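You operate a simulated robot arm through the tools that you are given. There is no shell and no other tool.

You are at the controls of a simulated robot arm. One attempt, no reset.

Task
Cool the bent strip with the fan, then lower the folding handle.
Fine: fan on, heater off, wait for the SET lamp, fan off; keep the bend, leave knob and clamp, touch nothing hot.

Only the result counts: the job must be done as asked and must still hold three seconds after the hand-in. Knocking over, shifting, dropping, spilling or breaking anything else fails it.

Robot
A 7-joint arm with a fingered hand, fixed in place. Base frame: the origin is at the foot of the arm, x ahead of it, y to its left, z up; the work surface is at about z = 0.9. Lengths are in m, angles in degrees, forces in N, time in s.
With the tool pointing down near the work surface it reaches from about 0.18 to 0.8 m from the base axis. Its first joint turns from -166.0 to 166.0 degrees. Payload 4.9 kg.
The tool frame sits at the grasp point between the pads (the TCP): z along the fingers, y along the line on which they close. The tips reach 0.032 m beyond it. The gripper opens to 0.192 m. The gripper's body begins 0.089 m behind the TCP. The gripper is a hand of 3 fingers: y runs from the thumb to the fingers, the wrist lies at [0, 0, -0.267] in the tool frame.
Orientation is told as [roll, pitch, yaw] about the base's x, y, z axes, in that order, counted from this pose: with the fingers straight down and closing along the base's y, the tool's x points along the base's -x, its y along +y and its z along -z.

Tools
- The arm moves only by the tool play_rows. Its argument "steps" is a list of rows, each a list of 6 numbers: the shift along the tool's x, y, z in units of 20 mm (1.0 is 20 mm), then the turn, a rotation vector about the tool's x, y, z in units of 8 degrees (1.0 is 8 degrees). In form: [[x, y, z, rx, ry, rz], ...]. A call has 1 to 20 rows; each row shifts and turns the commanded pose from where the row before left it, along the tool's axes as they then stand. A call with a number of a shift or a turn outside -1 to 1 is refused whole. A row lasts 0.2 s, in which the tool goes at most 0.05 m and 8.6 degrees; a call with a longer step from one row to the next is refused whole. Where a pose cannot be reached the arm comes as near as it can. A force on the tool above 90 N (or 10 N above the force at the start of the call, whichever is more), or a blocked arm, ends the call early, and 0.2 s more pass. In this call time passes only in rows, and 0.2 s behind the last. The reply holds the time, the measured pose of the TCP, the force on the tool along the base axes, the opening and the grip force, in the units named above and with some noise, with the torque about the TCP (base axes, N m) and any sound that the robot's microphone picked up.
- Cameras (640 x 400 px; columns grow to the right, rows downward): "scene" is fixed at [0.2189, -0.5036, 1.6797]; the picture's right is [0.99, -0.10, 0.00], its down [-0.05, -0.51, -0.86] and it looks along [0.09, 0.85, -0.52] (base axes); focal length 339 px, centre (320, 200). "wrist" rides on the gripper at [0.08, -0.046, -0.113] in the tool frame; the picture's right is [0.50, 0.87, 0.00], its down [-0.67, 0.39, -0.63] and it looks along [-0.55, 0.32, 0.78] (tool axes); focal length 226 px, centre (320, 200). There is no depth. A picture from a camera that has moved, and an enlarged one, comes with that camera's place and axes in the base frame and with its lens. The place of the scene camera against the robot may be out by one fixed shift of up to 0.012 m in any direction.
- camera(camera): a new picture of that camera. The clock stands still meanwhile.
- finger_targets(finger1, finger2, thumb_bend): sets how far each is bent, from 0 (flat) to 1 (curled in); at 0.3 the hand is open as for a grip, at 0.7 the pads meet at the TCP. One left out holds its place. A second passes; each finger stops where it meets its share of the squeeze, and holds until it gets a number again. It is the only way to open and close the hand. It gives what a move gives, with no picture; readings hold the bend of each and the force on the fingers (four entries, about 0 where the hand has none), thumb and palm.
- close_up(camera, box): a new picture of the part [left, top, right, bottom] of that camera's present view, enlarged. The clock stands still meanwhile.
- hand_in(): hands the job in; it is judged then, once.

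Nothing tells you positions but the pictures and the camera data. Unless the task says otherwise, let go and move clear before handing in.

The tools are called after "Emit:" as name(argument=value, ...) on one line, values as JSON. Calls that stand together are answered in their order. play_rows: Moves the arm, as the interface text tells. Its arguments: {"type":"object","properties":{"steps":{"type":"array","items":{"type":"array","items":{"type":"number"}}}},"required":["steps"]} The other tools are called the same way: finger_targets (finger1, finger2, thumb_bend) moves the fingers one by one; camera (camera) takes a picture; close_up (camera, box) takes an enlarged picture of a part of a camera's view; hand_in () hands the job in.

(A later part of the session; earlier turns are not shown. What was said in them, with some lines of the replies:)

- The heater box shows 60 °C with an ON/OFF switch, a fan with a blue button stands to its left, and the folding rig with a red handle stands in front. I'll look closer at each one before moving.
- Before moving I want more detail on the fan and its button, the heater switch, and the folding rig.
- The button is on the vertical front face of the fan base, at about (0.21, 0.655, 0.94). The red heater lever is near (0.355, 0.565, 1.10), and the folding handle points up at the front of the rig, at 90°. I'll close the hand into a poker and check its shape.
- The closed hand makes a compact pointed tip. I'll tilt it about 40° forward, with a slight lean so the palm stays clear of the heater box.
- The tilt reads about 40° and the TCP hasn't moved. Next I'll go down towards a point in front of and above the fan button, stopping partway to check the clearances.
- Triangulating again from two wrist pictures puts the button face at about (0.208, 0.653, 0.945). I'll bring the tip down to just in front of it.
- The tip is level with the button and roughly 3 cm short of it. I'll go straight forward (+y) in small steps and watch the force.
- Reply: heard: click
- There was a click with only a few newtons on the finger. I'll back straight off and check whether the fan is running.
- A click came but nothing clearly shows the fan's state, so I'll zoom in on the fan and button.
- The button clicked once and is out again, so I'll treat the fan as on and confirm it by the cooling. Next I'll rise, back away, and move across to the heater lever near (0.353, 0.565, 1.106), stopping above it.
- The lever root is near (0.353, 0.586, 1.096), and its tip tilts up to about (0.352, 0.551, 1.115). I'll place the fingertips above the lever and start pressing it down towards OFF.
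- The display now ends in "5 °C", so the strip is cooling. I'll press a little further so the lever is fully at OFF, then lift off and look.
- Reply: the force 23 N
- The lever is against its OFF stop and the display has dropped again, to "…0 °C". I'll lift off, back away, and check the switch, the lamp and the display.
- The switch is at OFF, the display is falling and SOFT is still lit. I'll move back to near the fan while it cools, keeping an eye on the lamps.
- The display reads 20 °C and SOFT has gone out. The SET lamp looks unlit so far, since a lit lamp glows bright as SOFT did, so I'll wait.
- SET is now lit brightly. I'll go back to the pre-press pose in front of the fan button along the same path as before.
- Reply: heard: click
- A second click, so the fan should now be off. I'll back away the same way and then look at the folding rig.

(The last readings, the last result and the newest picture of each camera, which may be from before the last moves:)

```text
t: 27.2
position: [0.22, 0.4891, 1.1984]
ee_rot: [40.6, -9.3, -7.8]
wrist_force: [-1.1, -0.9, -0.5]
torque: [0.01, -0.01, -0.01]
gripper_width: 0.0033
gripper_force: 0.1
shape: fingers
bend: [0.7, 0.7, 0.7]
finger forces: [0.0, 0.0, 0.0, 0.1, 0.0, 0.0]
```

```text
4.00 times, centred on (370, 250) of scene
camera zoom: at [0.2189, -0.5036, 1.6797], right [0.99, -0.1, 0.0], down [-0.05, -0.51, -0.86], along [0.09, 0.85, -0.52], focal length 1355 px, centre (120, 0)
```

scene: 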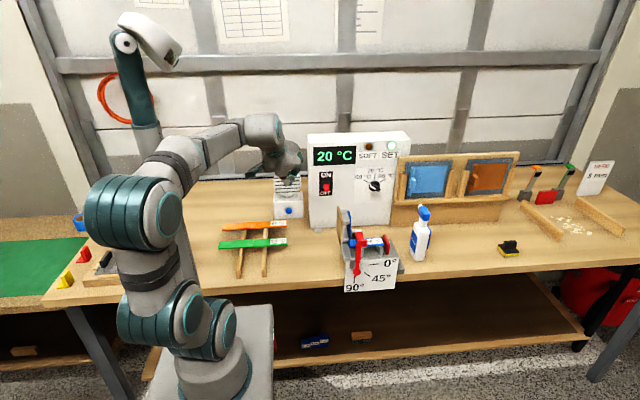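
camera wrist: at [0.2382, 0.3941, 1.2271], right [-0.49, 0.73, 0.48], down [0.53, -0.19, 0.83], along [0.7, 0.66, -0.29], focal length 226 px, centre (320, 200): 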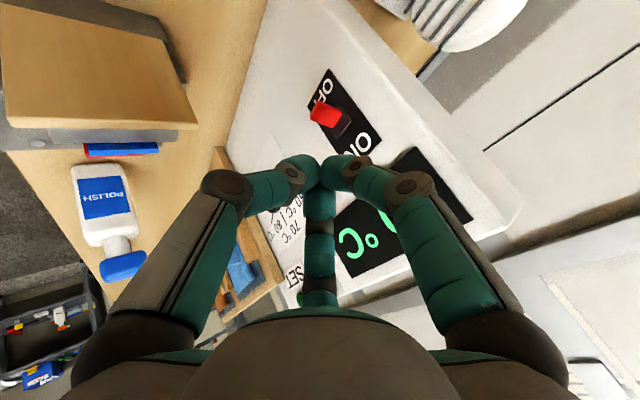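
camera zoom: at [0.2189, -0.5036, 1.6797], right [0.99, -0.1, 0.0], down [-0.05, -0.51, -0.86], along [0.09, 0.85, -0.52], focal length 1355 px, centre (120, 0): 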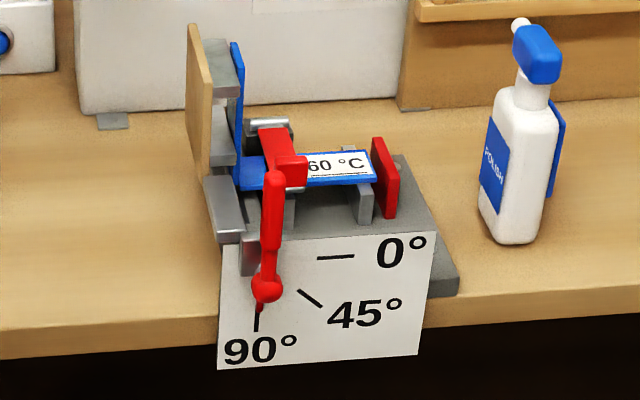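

SET is lit, the heater is off, and the element no longer glows. From the pictures, the handle stands at about x 0.413, y 0.26, from the pivot at z ≈ 0.95 up to about 1.06; it swings down towards −x. I'll lean the hand the other way and go round, high up, to a viewing spot in front of the rig.

Emit:
play_rows(steps=[[0, 0, 0, 0, 1, 0], [0, 0, 0, 0, 1, 0], [0, 0, 0, 0, 1, 0], [-0.347, -0.729, -0.931, 0, 0, 0], [-0.347, -0.729, -0.931, 0, 0, 0], [-0.347, -0.729, -0.931, 0, 0, 0], [-0.347, -0.729, -0.931, 0, 0, 0], [-0.347, -0.729, -0.931, 0, 0, 0], [-0.347, -0.729, -0.931, 0, 0, 0], [-0.347, -0.729, -0.931, 0, 0, 0], [-0.347, -0.729, -0.931, 0, 0, 0], [-0.347, -0.729, -0.931, 0, 0, 0], [-0.347, -0.729, -0.931, 0, 0, 0], [-0.347, -0.729, -0.931, 0, 0, 0], [-0.347, -0.729, -0.931, 0, 0, 0], [-0.347, -0.729, -0.931, 0, 0, 0], [-0.347, -0.729, -0.931, 0, 0, 0], [-0.347, -0.729, -0.931, 0, 0, 0]])

Emit:
camera(camera="wrist")

Emit:
camera(camera="scene")

```text
t: 31.0
position: [0.3806, 0.1585, 1.2556]
ee_rot: [40.7, 9.2, 7.8]
wrist_force: [0.5, -0.9, 0.5]
torque: [-0.03, -0.02, 0.0]
gripper_width: 0.0033
gripper_force: 0.0
shape: fingers
bend: [0.7, 0.7, 0.7]
finger forces: [0.0, 0.0, 0.0, 0.0, 0.1, 0.0]
```

```text
taken
camera wrist: at [0.3259, 0.0431, 1.3224], right [-0.49, 0.6, 0.64], down [0.79, -0.01, 0.62], along [0.37, 0.8, -0.46], focal length 226 px, centre (320, 200)
```

wrist: 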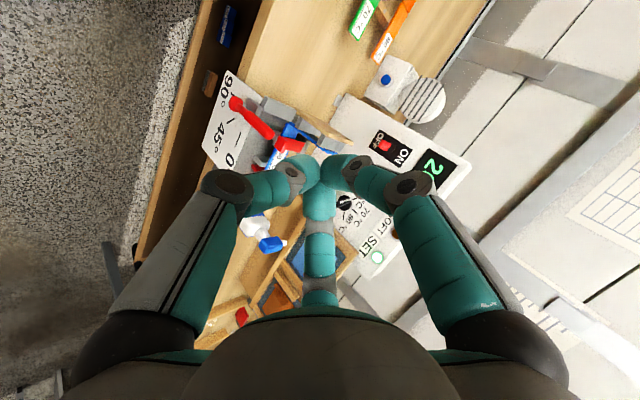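

```text
taken
```

scene: 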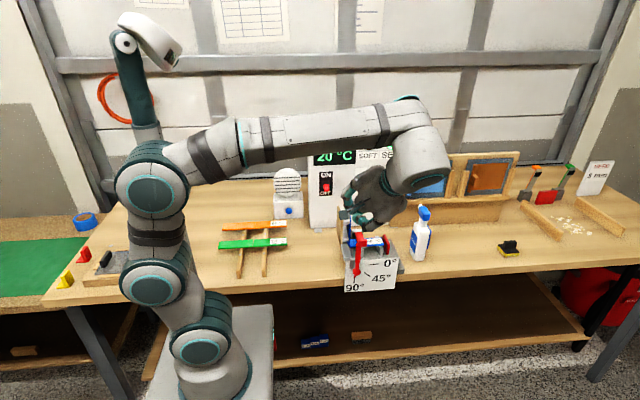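

Emit:
close_up(camera="wrist", box=[190, 60, 350, 180])

Emit:
close_up(camera="scene", box=[325, 190, 425, 300])

```text
3.33 times, centred on (270, 120) of wrist
camera zoom: at [0.3259, 0.0431, 1.3224], right [-0.49, 0.6, 0.64], down [0.79, -0.01, 0.62], along [0.37, 0.8, -0.46], focal length 754 px, centre (487, 467)
```

zoom: 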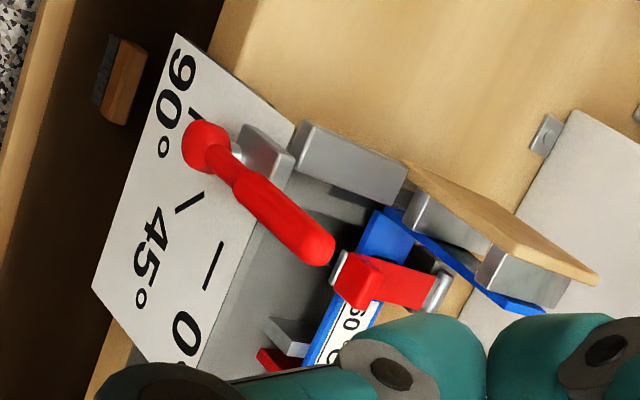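

```text
3.64 times, centred on (375, 245) of scene
camera zoom: at [0.2189, -0.5036, 1.6797], right [0.99, -0.1, 0.0], down [-0.05, -0.51, -0.86], along [0.09, 0.85, -0.52], focal length 1232 px, centre (120, 36)
```

zoom: 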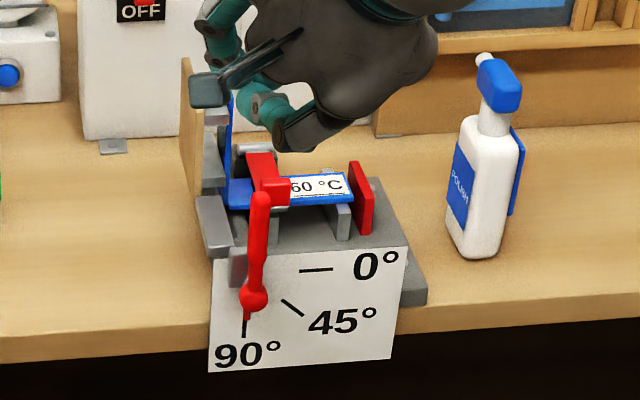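

This view is clear: the handle tip is at about (0.41, 0.265, 1.063), the pivot at about (0.411, 0.266, 0.952), and the clamp front at about (0.435, 0.305, 1.035). I'll come down to a spot in front of and to the right of the handle, still well clear of the rig.

Emit:
play_rows(steps=[[-0.83, -0.671, 0.868, 0, 0, 0], [-0.83, -0.671, 0.868, 0, 0, 0], [-0.83, -0.671, 0.868, 0, 0, 0], [-0.83, -0.671, 0.868, 0, 0, 0], [-0.83, -0.671, 0.868, 0, 0, 0], [-0.83, -0.671, 0.868, 0, 0, 0], [-0.83, -0.671, 0.868, 0, 0, 0]])

Emit:
camera(camera="wrist")

Emit:
close_up(camera="scene", box=[325, 170, 455, 300])

```text
t: 32.6
position: [0.4674, 0.1824, 1.0829]
ee_rot: [40.6, 9.1, 7.8]
wrist_force: [0.1, 0.2, -0.6]
torque: [-0.02, 0.04, 0.02]
gripper_width: 0.0037
gripper_force: 0.1
shape: fingers
bend: [0.7, 0.7, 0.7]
finger forces: [0.0, 0.0, 0.0, 0.1, 0.0, 0.1]
```

```text
taken
camera wrist: at [0.413, 0.0666, 1.1495], right [-0.49, 0.6, 0.64], down [0.79, -0.01, 0.62], along [0.37, 0.8, -0.46], focal length 226 px, centre (320, 200)
```

wrist: 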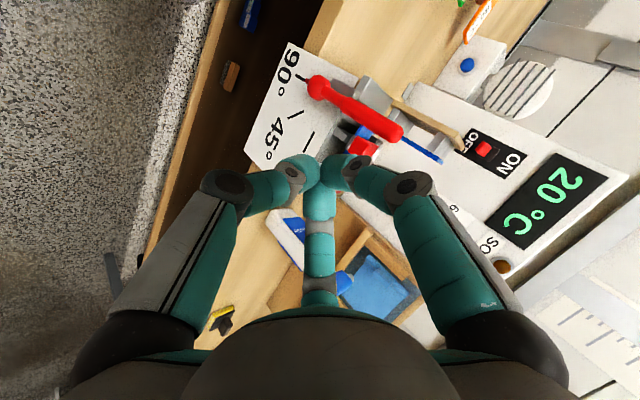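

```text
3.08 times, centred on (390, 235) of scene
camera zoom: at [0.2189, -0.5036, 1.6797], right [0.99, -0.1, 0.0], down [-0.05, -0.51, -0.86], along [0.09, 0.85, -0.52], focal length 1042 px, centre (105, 92)
```

zoom: 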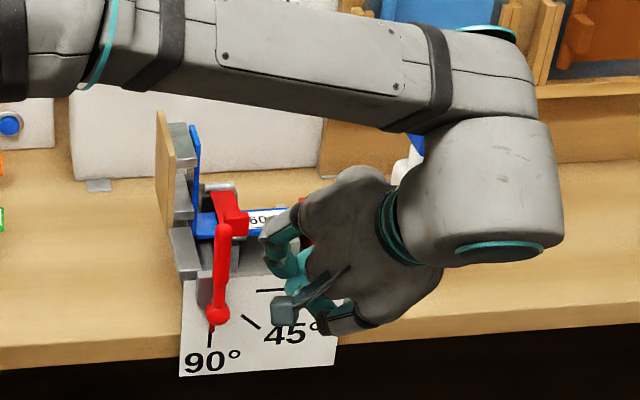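

Emit:
close_up(camera="wrist", box=[270, 50, 470, 200])

```text
2.67 times, centred on (370, 125) of wrist
camera zoom: at [0.413, 0.0666, 1.1495], right [-0.49, 0.6, 0.64], down [0.79, -0.01, 0.62], along [0.37, 0.8, -0.46], focal length 603 px, centre (187, 400)
```

zoom: 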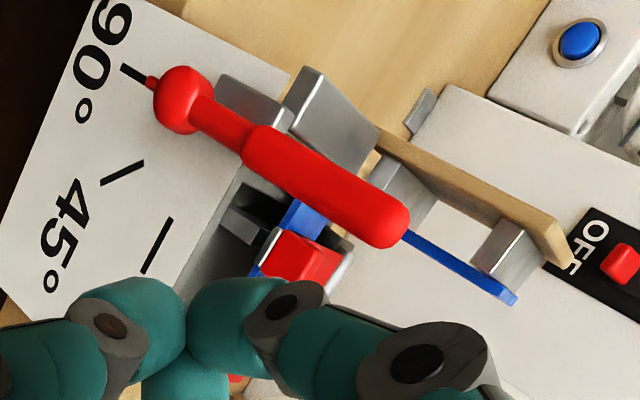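

Emit:
close_up(camera="wrist", box=[330, 110, 400, 165])

Emit:
close_up(camera="scene", box=[340, 205, 400, 260])

```text
7.27 times, centred on (365, 138) of wrist
camera zoom: at [0.413, 0.0666, 1.1495], right [-0.49, 0.6, 0.64], down [0.79, -0.01, 0.62], along [0.37, 0.8, -0.46], focal length 1644 px, centre (-7, 654)
```

zoom: 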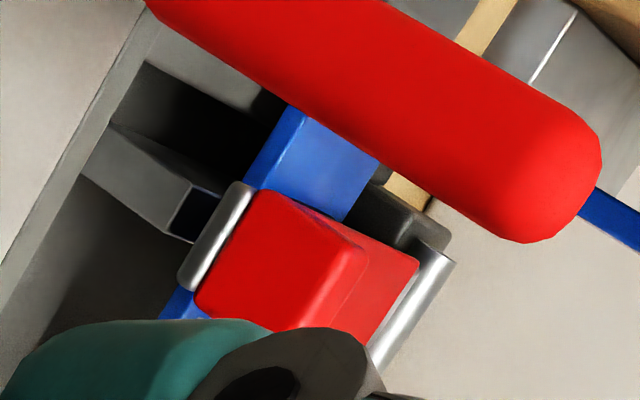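

```text
7.27 times, centred on (370, 232) of scene
camera zoom: at [0.2189, -0.5036, 1.6797], right [0.99, -0.1, 0.0], down [-0.05, -0.51, -0.86], along [0.09, 0.85, -0.52], focal length 2463 px, centre (-44, -36)
```

zoom: 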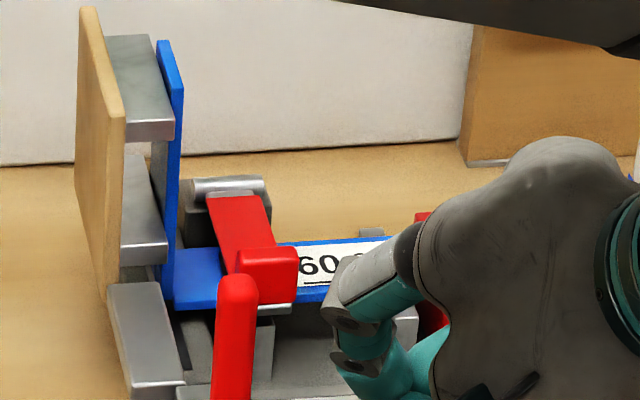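

Triangulating from the two wrist views puts the handle at x ≈ 0.4085, y ≈ 0.263, from the pivot at z ≈ 0.961 up to z ≈ 1.066. The clamp knob is well behind it, near y ≈ 0.37. I'll bring the fingertips alongside, just right of the handle.

Emit:
play_rows(steps=[[-0.078, 0.469, 0.845, 0, 0, 0], [-0.078, 0.469, 0.845, 0, 0, 0], [-0.078, 0.469, 0.845, 0, 0, 0], [-0.078, 0.469, 0.845, 0, 0, 0]])

Emit:
close_up(camera="wrist", box=[220, 50, 480, 220])

Emit:
close_up(camera="scene", box=[325, 190, 425, 300])

```text
t: 33.6
position: [0.4599, 0.2539, 1.0566]
ee_rot: [40.5, 9.2, 7.7]
wrist_force: [0.3, 0.6, -0.4]
torque: [-0.01, -0.01, 0.03]
gripper_width: 0.0034
gripper_force: 0.0
shape: fingers
bend: [0.7, 0.7, 0.7]
finger forces: [0.0, 0.0, 0.1, 0.0, 0.0, 0.0]
```

```text
2.35 times, centred on (350, 135) of wrist
camera zoom: at [0.4053, 0.1379, 1.1228], right [-0.49, 0.6, 0.64], down [0.79, -0.01, 0.62], along [0.37, 0.8, -0.47], focal length 532 px, centre (249, 353)
```

zoom: 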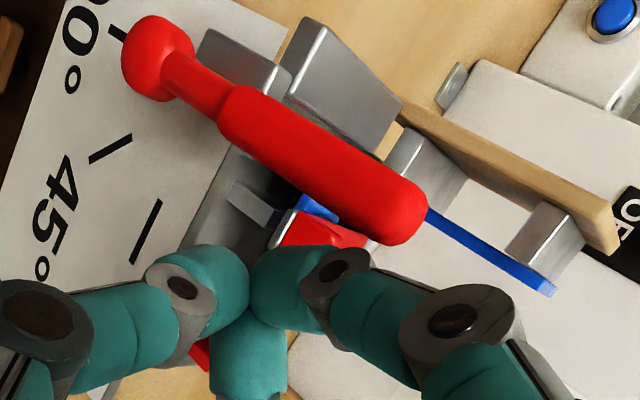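

```text
3.64 times, centred on (375, 245) of scene
camera zoom: at [0.2189, -0.5036, 1.6797], right [0.99, -0.1, 0.0], down [-0.05, -0.51, -0.86], along [0.09, 0.85, -0.52], focal length 1232 px, centre (120, 36)
```

zoom: 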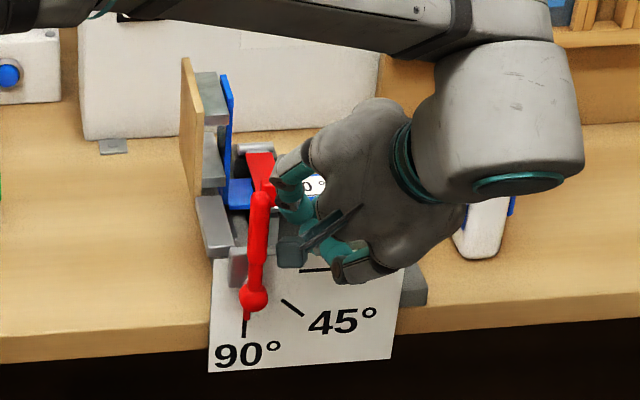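

The fingertips are just to the right of the handle at the right height. I'll push left (−x) gently, checking for contact and for the handle moving.

Emit:
play_rows(steps=[[0.459, 0.036, 0.054, 0, 0, 0], [0.459, 0.036, 0.054, 0, 0, 0], [0.459, 0.036, 0.054, 0, 0, 0]])

Emit:
close_up(camera="wrist", box=[220, 50, 480, 220])

Emit:
close_up(camera="scene", box=[325, 190, 425, 300])

```text
t: 34.4
position: [0.4315, 0.2551, 1.0594]
ee_rot: [40.6, 9.1, 7.7]
wrist_force: [2.2, -1.3, 0.0]
torque: [-0.01, 0.04, -0.01]
gripper_width: 0.0027
gripper_force: 1.8
shape: fingers
bend: [0.7, 0.69, 0.7]
finger forces: [2.3, 0.0, 0.0, 0.0, 0.1, 0.0]
```

```text
2.35 times, centred on (350, 135) of wrist
camera zoom: at [0.3768, 0.1386, 1.126], right [-0.49, 0.6, 0.64], down [0.79, -0.01, 0.62], along [0.38, 0.8, -0.46], focal length 532 px, centre (249, 353)
```

zoom: 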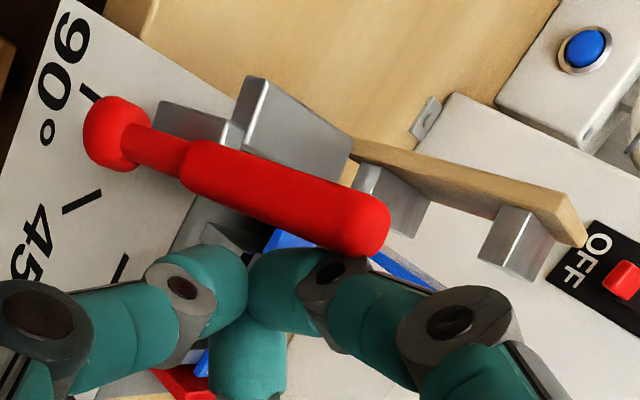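

```text
3.64 times, centred on (375, 245) of scene
camera zoom: at [0.2189, -0.5036, 1.6797], right [0.99, -0.1, 0.0], down [-0.05, -0.51, -0.86], along [0.09, 0.85, -0.52], focal length 1232 px, centre (120, 36)
```

zoom: 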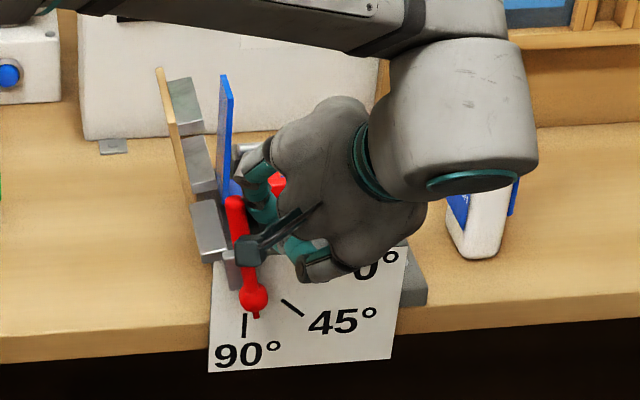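

The handle and wing are tilting left with only about 2 N, and the strip's bend is holding upright. I'll keep going along the arc.

Emit:
play_rows(steps=[[0.459, 0.036, 0.054, 0, 0, 0], [0.459, 0.036, 0.054, 0, 0, 0], [0.459, 0.036, 0.054, 0, 0, 0], [0.459, 0.036, 0.054, 0, 0, 0], [0.459, 0.036, 0.054, 0, 0, 0]])

Emit:
close_up(camera="wrist", box=[200, 30, 500, 220])

Emit:
close_up(camera="scene", box=[310, 190, 425, 300])

```text
t: 35.6
position: [0.3856, 0.2525, 1.0647]
ee_rot: [40.6, 9.2, 7.7]
wrist_force: [2.9, -1.1, -0.1]
torque: [0.01, -0.14, -0.01]
gripper_width: 0.0033
gripper_force: 1.9
shape: fingers
bend: [0.7, 0.69, 0.7]
finger forces: [0.0, 0.0, 0.0, 0.0, 3.7, 0.0]
```

```text
2.11 times, centred on (350, 125) of wrist
camera zoom: at [0.3306, 0.1376, 1.1321], right [-0.49, 0.6, 0.64], down [0.79, -0.01, 0.62], along [0.37, 0.8, -0.47], focal length 476 px, centre (257, 358)
```

zoom: 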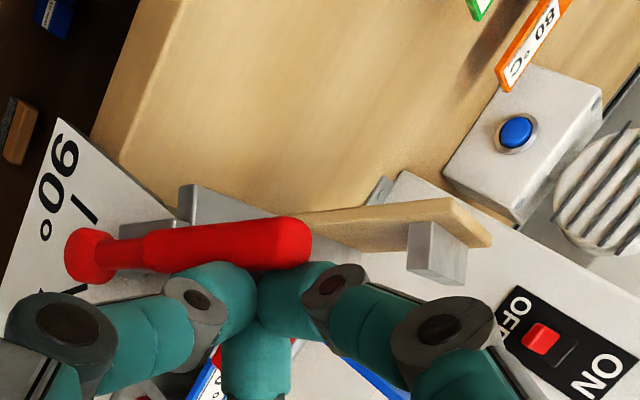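

```text
3.64 times, centred on (368, 245) of scene
camera zoom: at [0.2189, -0.5036, 1.6797], right [0.99, -0.1, 0.0], down [-0.05, -0.51, -0.86], along [0.09, 0.85, -0.52], focal length 1232 px, centre (147, 36)
```

zoom: 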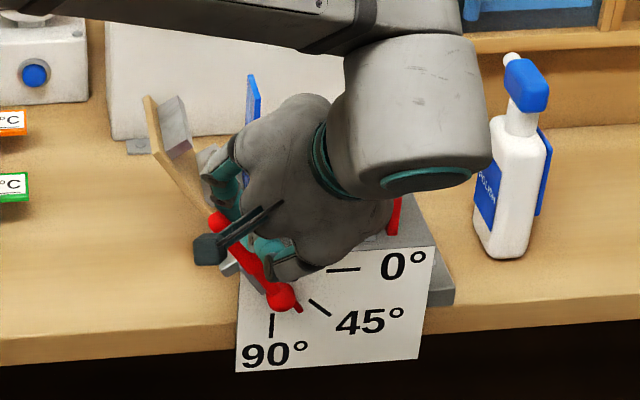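

The handle is at about 60° and moving smoothly. Now I'll follow the arc left and down towards 30°.

Emit:
play_rows(steps=[[0.49, -0.145, 0.28, 0, 0, 0], [0.49, -0.145, 0.28, 0, 0, 0], [0.398, -0.245, 0.383, 0, 0, 0], [0.398, -0.245, 0.383, 0, 0, 0]])

Emit:
close_up(camera="wrist", box=[180, 30, 500, 230])

Emit:
close_up(camera="scene", box=[300, 190, 425, 300])

```text
t: 36.6
position: [0.3439, 0.254, 1.0421]
ee_rot: [40.6, 9.2, 7.8]
wrist_force: [2.4, 0.0, 0.8]
torque: [0.05, -0.09, -0.03]
gripper_width: 0.0028
gripper_force: 1.7
shape: fingers
bend: [0.7, 0.69, 0.7]
finger forces: [0.0, 0.0, 0.1, 0.0, 3.7, 0.1]
```

```text
2.00 times, centred on (340, 130) of wrist
camera zoom: at [0.29, 0.1378, 1.1086], right [-0.49, 0.6, 0.64], down [0.79, -0.01, 0.62], along [0.37, 0.8, -0.47], focal length 452 px, centre (280, 340)
```

zoom: 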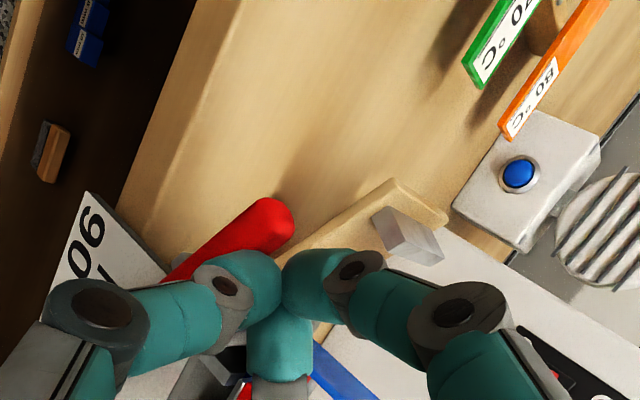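

```text
3.64 times, centred on (362, 245) of scene
camera zoom: at [0.2189, -0.5036, 1.6797], right [0.99, -0.1, 0.0], down [-0.05, -0.51, -0.86], along [0.09, 0.85, -0.52], focal length 1232 px, centre (166, 36)
```

zoom: 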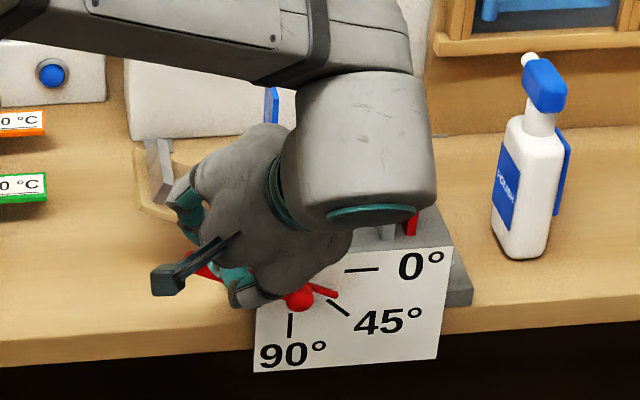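

The handle is at roughly 30° and the pointer is heading to 0°. Now the last part of the arc, mostly downward.

Emit:
play_rows(steps=[[0.275, -0.313, 0.44, 0, 0, 0], [0.275, -0.313, 0.44, 0, 0, 0], [0.12, -0.363, 0.468, 0, 0, 0]])

Emit:
close_up(camera="wrist", box=[180, 30, 500, 230])

Emit:
close_up(camera="scene", box=[300, 190, 425, 300])

```text
t: 37.4
position: [0.3264, 0.2534, 1.0121]
ee_rot: [40.6, 9.2, 7.7]
wrist_force: [1.4, 0.0, 1.3]
torque: [0.05, -0.05, -0.06]
gripper_width: 0.0026
gripper_force: 1.9
shape: fingers
bend: [0.7, 0.69, 0.7]
finger forces: [0.1, 0.0, 0.1, 0.0, 3.6, 0.0]
```

```text
2.00 times, centred on (340, 130) of wrist
camera zoom: at [0.2705, 0.1363, 1.0782], right [-0.49, 0.6, 0.64], down [0.79, -0.01, 0.61], along [0.37, 0.8, -0.47], focal length 452 px, centre (280, 340)
```

zoom: 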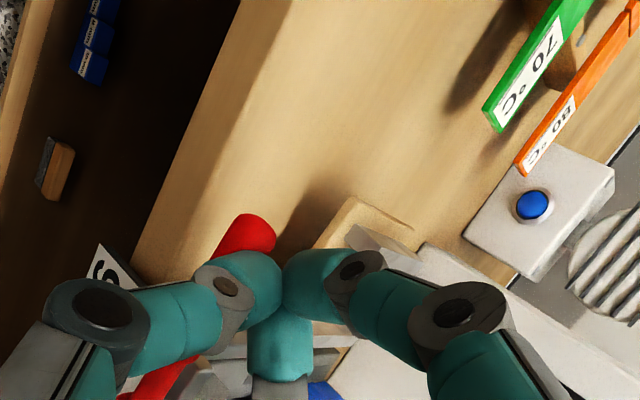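

```text
3.64 times, centred on (362, 245) of scene
camera zoom: at [0.2189, -0.5036, 1.6797], right [0.99, -0.1, 0.0], down [-0.05, -0.51, -0.86], along [0.09, 0.85, -0.52], focal length 1232 px, centre (166, 36)
```

zoom: 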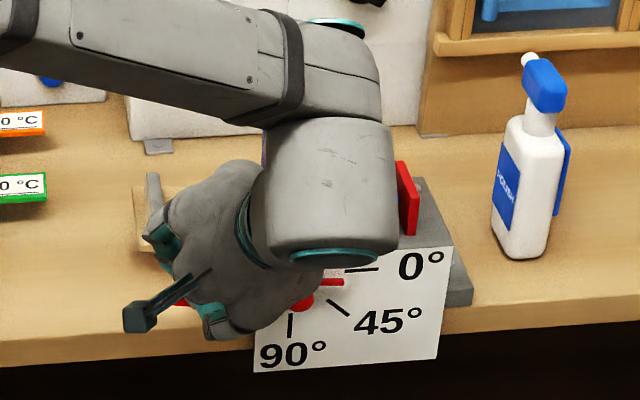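

Emit:
play_rows(steps=[[0.12, -0.363, 0.468, 0, 0, 0]])

Emit:
close_up(camera="scene", box=[300, 190, 425, 300])

```text
t: 37.8
position: [0.3223, 0.2524, 1.0002]
ee_rot: [40.6, 9.0, 7.7]
wrist_force: [2.2, -5.7, 7.6]
torque: [-0.02, -0.06, -0.03]
gripper_width: 0.0018
gripper_force: 5.5
shape: fingers
bend: [0.7, 0.69, 0.71]
finger forces: [0.0, 0.0, 0.1, 0.0, 10.6, 0.1]
```

```text
3.64 times, centred on (362, 245) of scene
camera zoom: at [0.2189, -0.5036, 1.6797], right [0.99, -0.1, 0.0], down [-0.05, -0.51, -0.86], along [0.09, 0.85, -0.52], focal length 1232 px, centre (166, 36)
```

zoom: 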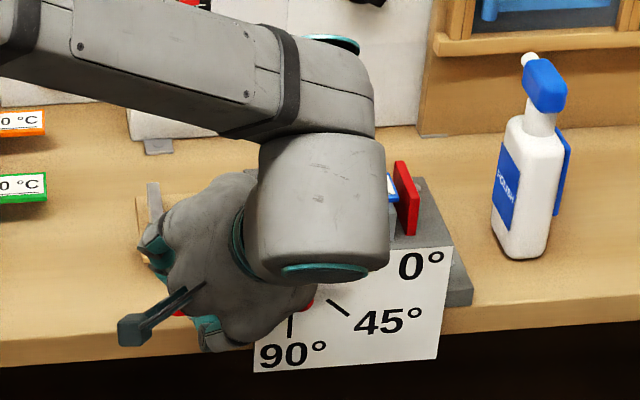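

Resistance is now building, so the handle is probably near its 0° stop. I'll press a few millimetres more to seat it.

Emit:
play_rows(steps=[[-0.024, -0.096, 0.112, 0, 0, 0]])

Emit:
close_up(camera="wrist", box=[180, 30, 500, 230])

```text
t: 38.2
position: [0.3221, 0.2529, 0.9971]
ee_rot: [40.6, 9.1, 7.9]
wrist_force: [-3.7, -11.6, 16.9]
torque: [-0.12, 0.09, 0.07]
gripper_width: 0.0013
gripper_force: 11.4
shape: fingers
bend: [0.69, 0.69, 0.71]
finger forces: [0.0, 0.1, 0.0, 0.0, 22.0, 0.1]
```

```text
2.00 times, centred on (340, 130) of wrist
camera zoom: at [0.2672, 0.1364, 1.0637], right [-0.49, 0.6, 0.64], down [0.79, -0.01, 0.62], along [0.37, 0.8, -0.46], focal length 452 px, centre (280, 340)
```

zoom: 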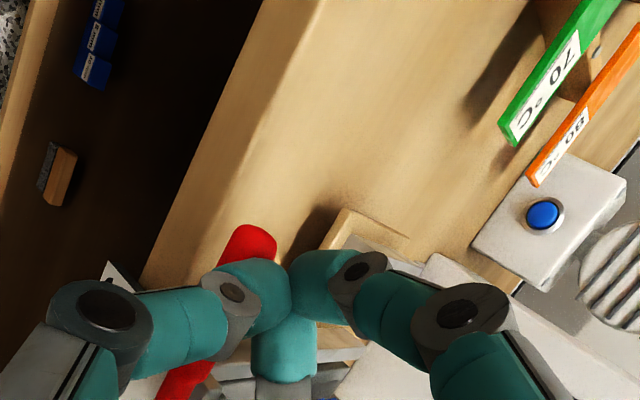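

The force climbed to about 17 N over 3 mm, so the handle is on its stop. I'll lift off and back out to check the result.

Emit:
play_rows(steps=[[0.0795, 0.3215, -0.3745, 0, 0, 0], [0.0795, 0.3215, -0.3745, 0, 0, 0], [0.0, 0.2, -0.9, 0, 0, 0], [0.0, 0.1, -1, 0, 0, 0], [0.0, 0.0, -1, 0, 0, 0], [0.0, 0.0, -1, 0, 0, 0], [0.0, 0.0, -1, 0, 0, 0], [0.0, 0.0, -1, 0, 0, 0]])

Emit:
camera(camera="scene")

Emit:
camera(camera="wrist")

```text
t: 40.0
position: [0.3472, 0.1824, 1.1083]
ee_rot: [40.6, 9.2, 7.8]
wrist_force: [-0.8, -0.7, 0.1]
torque: [0.0, 0.02, -0.01]
gripper_width: 0.0033
gripper_force: 0.0
shape: fingers
bend: [0.69, 0.69, 0.7]
finger forces: [0.1, 0.0, 0.0, 0.0, 0.1, 0.1]
```

```text
taken
```

scene: 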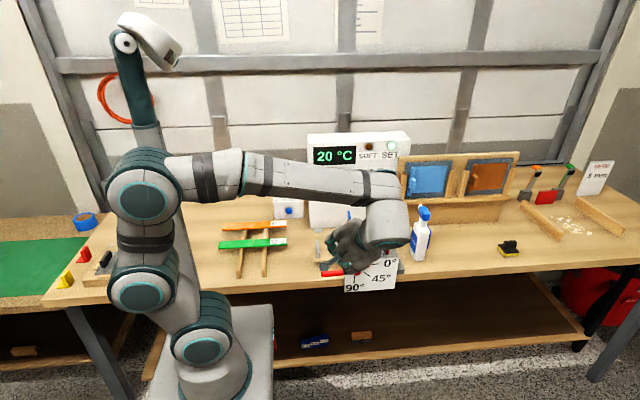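

```text
taken
camera wrist: at [0.2924, 0.067, 1.1751], right [-0.49, 0.6, 0.64], down [0.79, -0.01, 0.61], along [0.37, 0.8, -0.47], focal length 226 px, centre (320, 200)
```

wrist: 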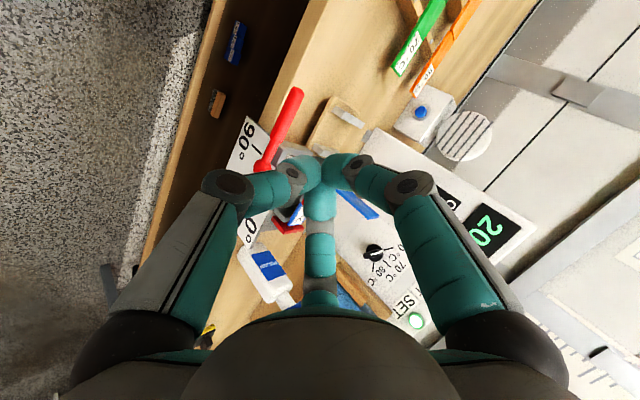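

The handle is down and the bent part of the strip still stands. I'll raise the arm clear so the scene camera has an open view.

Emit:
play_rows(steps=[[0.159, 0.643, -0.749, 0, 0, 0], [0.159, 0.643, -0.749, 0, 0, 0], [0.159, 0.643, -0.749, 0, 0, 0], [0.159, 0.643, -0.749, 0, 0, 0], [0.159, 0.643, -0.749, 0, 0, 0], [0.159, 0.643, -0.749, 0, 0, 0], [0.159, 0.643, -0.749, 0, 0, 0], [0.159, 0.643, -0.749, 0, 0, 0], [0.6, 0.5, 0.5, 0, 0, 0], [0.6, 0.5, 0.5, 0, 0, 0], [0.6, 0.5, 0.5, 0, 0, 0], [0.6, 0.5, 0.5, 0, 0, 0], [0.6, 0.5, 0.5, 0, 0, 0], [0.6, 0.5, 0.5, 0, 0, 0], [0.6, 0.5, 0.5, 0, 0, 0], [0.6, 0.5, 0.5, 0, 0, 0], [0.6, 0.5, 0.5, 0, 0, 0], [0.6, 0.5, 0.5, 0, 0, 0]])

Emit:
camera(camera="scene")

Emit:
close_up(camera="scene", box=[300, 190, 425, 300])

Emit:
close_up(camera="scene", box=[260, 125, 420, 225])

Emit:
camera(camera="wrist")

```text
t: 43.8
position: [0.2094, 0.3088, 1.2774]
ee_rot: [40.6, 9.0, 7.6]
wrist_force: [0.0, -0.1, 0.0]
torque: [0.02, 0.01, 0.02]
gripper_width: 0.0029
gripper_force: 0.1
shape: fingers
bend: [0.69, 0.69, 0.7]
finger forces: [0.0, 0.0, 0.1, 0.0, 0.0, 0.1]
```

```text
taken
```

scene: 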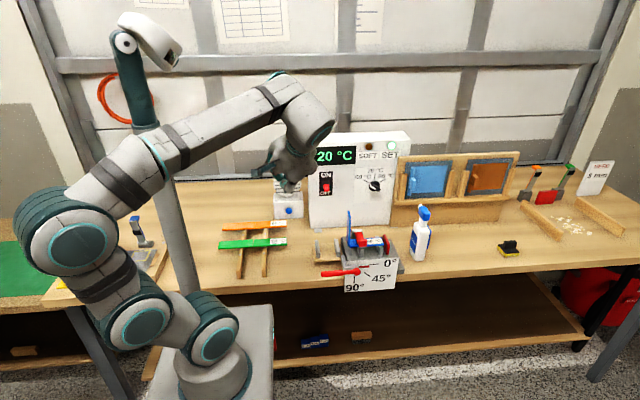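

```text
3.64 times, centred on (362, 245) of scene
camera zoom: at [0.2189, -0.5036, 1.6797], right [0.99, -0.1, 0.0], down [-0.05, -0.51, -0.86], along [0.09, 0.85, -0.52], focal length 1232 px, centre (166, 36)
```

zoom: 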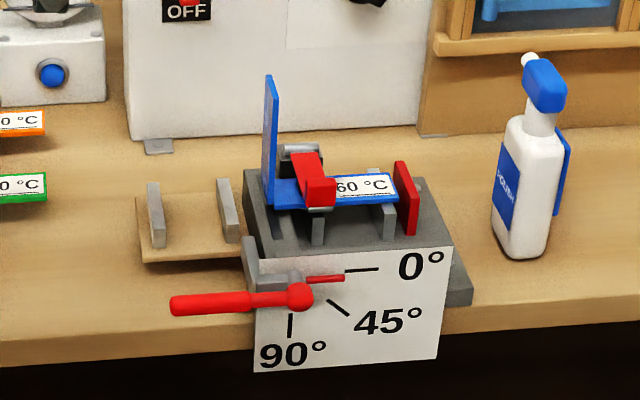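

```text
4.00 times, centred on (340, 175) of scene
camera zoom: at [0.2189, -0.5036, 1.6797], right [0.99, -0.1, 0.0], down [-0.05, -0.51, -0.86], along [0.09, 0.85, -0.52], focal length 1355 px, centre (240, 300)
```

zoom: 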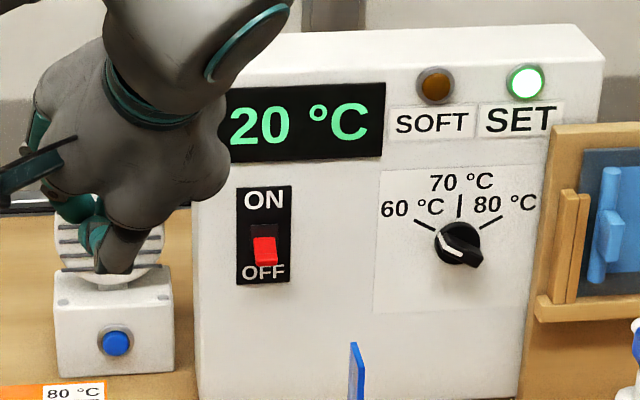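

```text
taken
camera wrist: at [0.1539, 0.1929, 1.3443], right [-0.49, 0.6, 0.64], down [0.79, -0.01, 0.62], along [0.38, 0.8, -0.46], focal length 226 px, centre (320, 200)
```

wrist: 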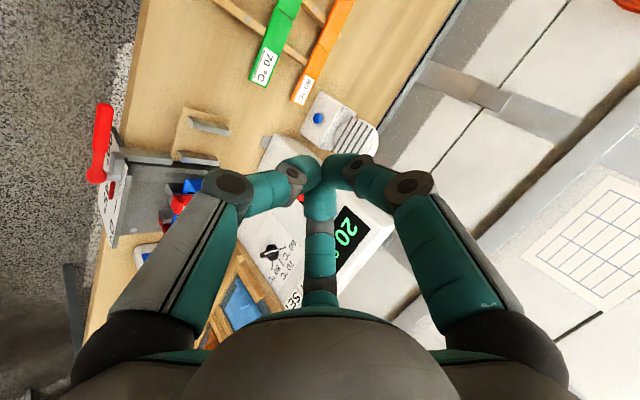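

The pointer reads 0°, the strip keeps its 90° bend, SET is lit and the heater is off. Before handing in, I'll look at the fan once more.

Emit:
close_up(camera="wrist", box=[285, 80, 395, 170])

Emit:
close_up(camera="scene", box=[265, 175, 315, 222])

Emit:
play_rows(steps=[[0, 0, 0, 0, 0, 0], [0, 0, 0, 0, 0, 0], [0, 0, 0, 0, 0, 0]])

Emit:
close_up(camera="wrist", box=[285, 80, 395, 170])

```text
4.44 times, centred on (340, 125) of wrist
camera zoom: at [0.1539, 0.1929, 1.3443], right [-0.49, 0.6, 0.64], down [0.79, -0.01, 0.62], along [0.38, 0.8, -0.46], focal length 1005 px, centre (231, 533)
```

zoom: 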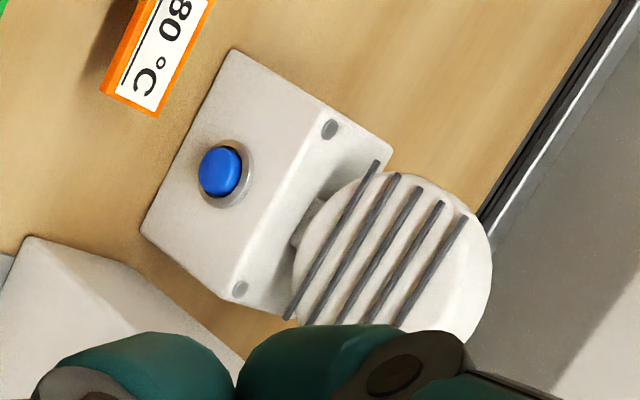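

```text
8.51 times, centred on (290, 198) of scene
camera zoom: at [0.2189, -0.5036, 1.6797], right [0.99, -0.1, 0.0], down [-0.05, -0.51, -0.86], along [0.09, 0.85, -0.52], focal length 2882 px, centre (575, 213)
```

zoom: 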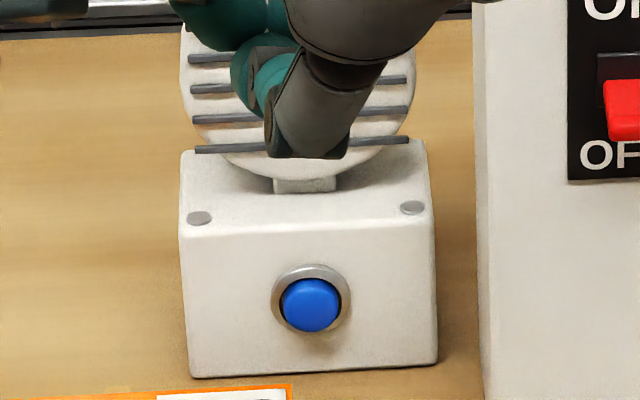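

```text
t: 44.6
position: [0.2097, 0.3077, 1.2779]
ee_rot: [40.7, 9.3, 7.7]
wrist_force: [0.0, 0.8, -0.1]
torque: [-0.01, -0.02, 0.01]
gripper_width: 0.0032
gripper_force: 0.1
shape: fingers
bend: [0.69, 0.69, 0.7]
finger forces: [0.0, 0.1, 0.0, 0.0, 0.0, 0.0]
```

```text
4.44 times, centred on (340, 125) of wrist
camera zoom: at [0.154, 0.1927, 1.3443], right [-0.49, 0.6, 0.64], down [0.79, -0.01, 0.62], along [0.37, 0.8, -0.47], focal length 1005 px, centre (231, 533)
```

zoom: 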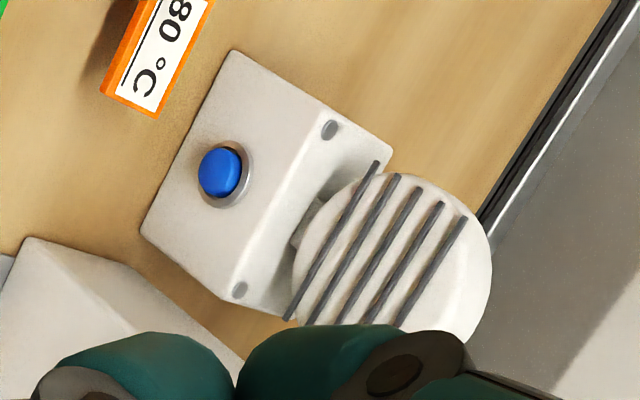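

The fan button is out and nothing is moving; one click turned the fan on and the second should have turned it off, though no picture shows its state directly. The handle is at 0°, the strip is bent and set, the heater is off, the knob and clamp are untouched, and the arm is clear, so I'm handing in.

Emit:
hand_in()

```text
The job is handed in.
```

The bent strip is cooled and set, the folding handle is down at 0°, and I've handed the job in. I couldn't confirm by eye that the fan is off.

- **Fan:** I pressed the button once before cooling and once after SET lit, and heard one click each time. Nothing on the fan shows whether it is running. The fast drop from 60 °C to 20 °C points to it being on after the first press, so the second press should have switched it off.
- **Heater:** The switch is at OFF. SOFT went out, and SET came on about six seconds after the heater was switched off.
- **Handle and strip:** I only started lowering the handle after SET was lit. The pointer reads 0°, and the strip kept its 90° bend in the last picture.
- **Everything else:** I didn't touch the knob or clamp, and the heating element had stopped glowing before the hand came near the rig. The arm was clear at hand-in.
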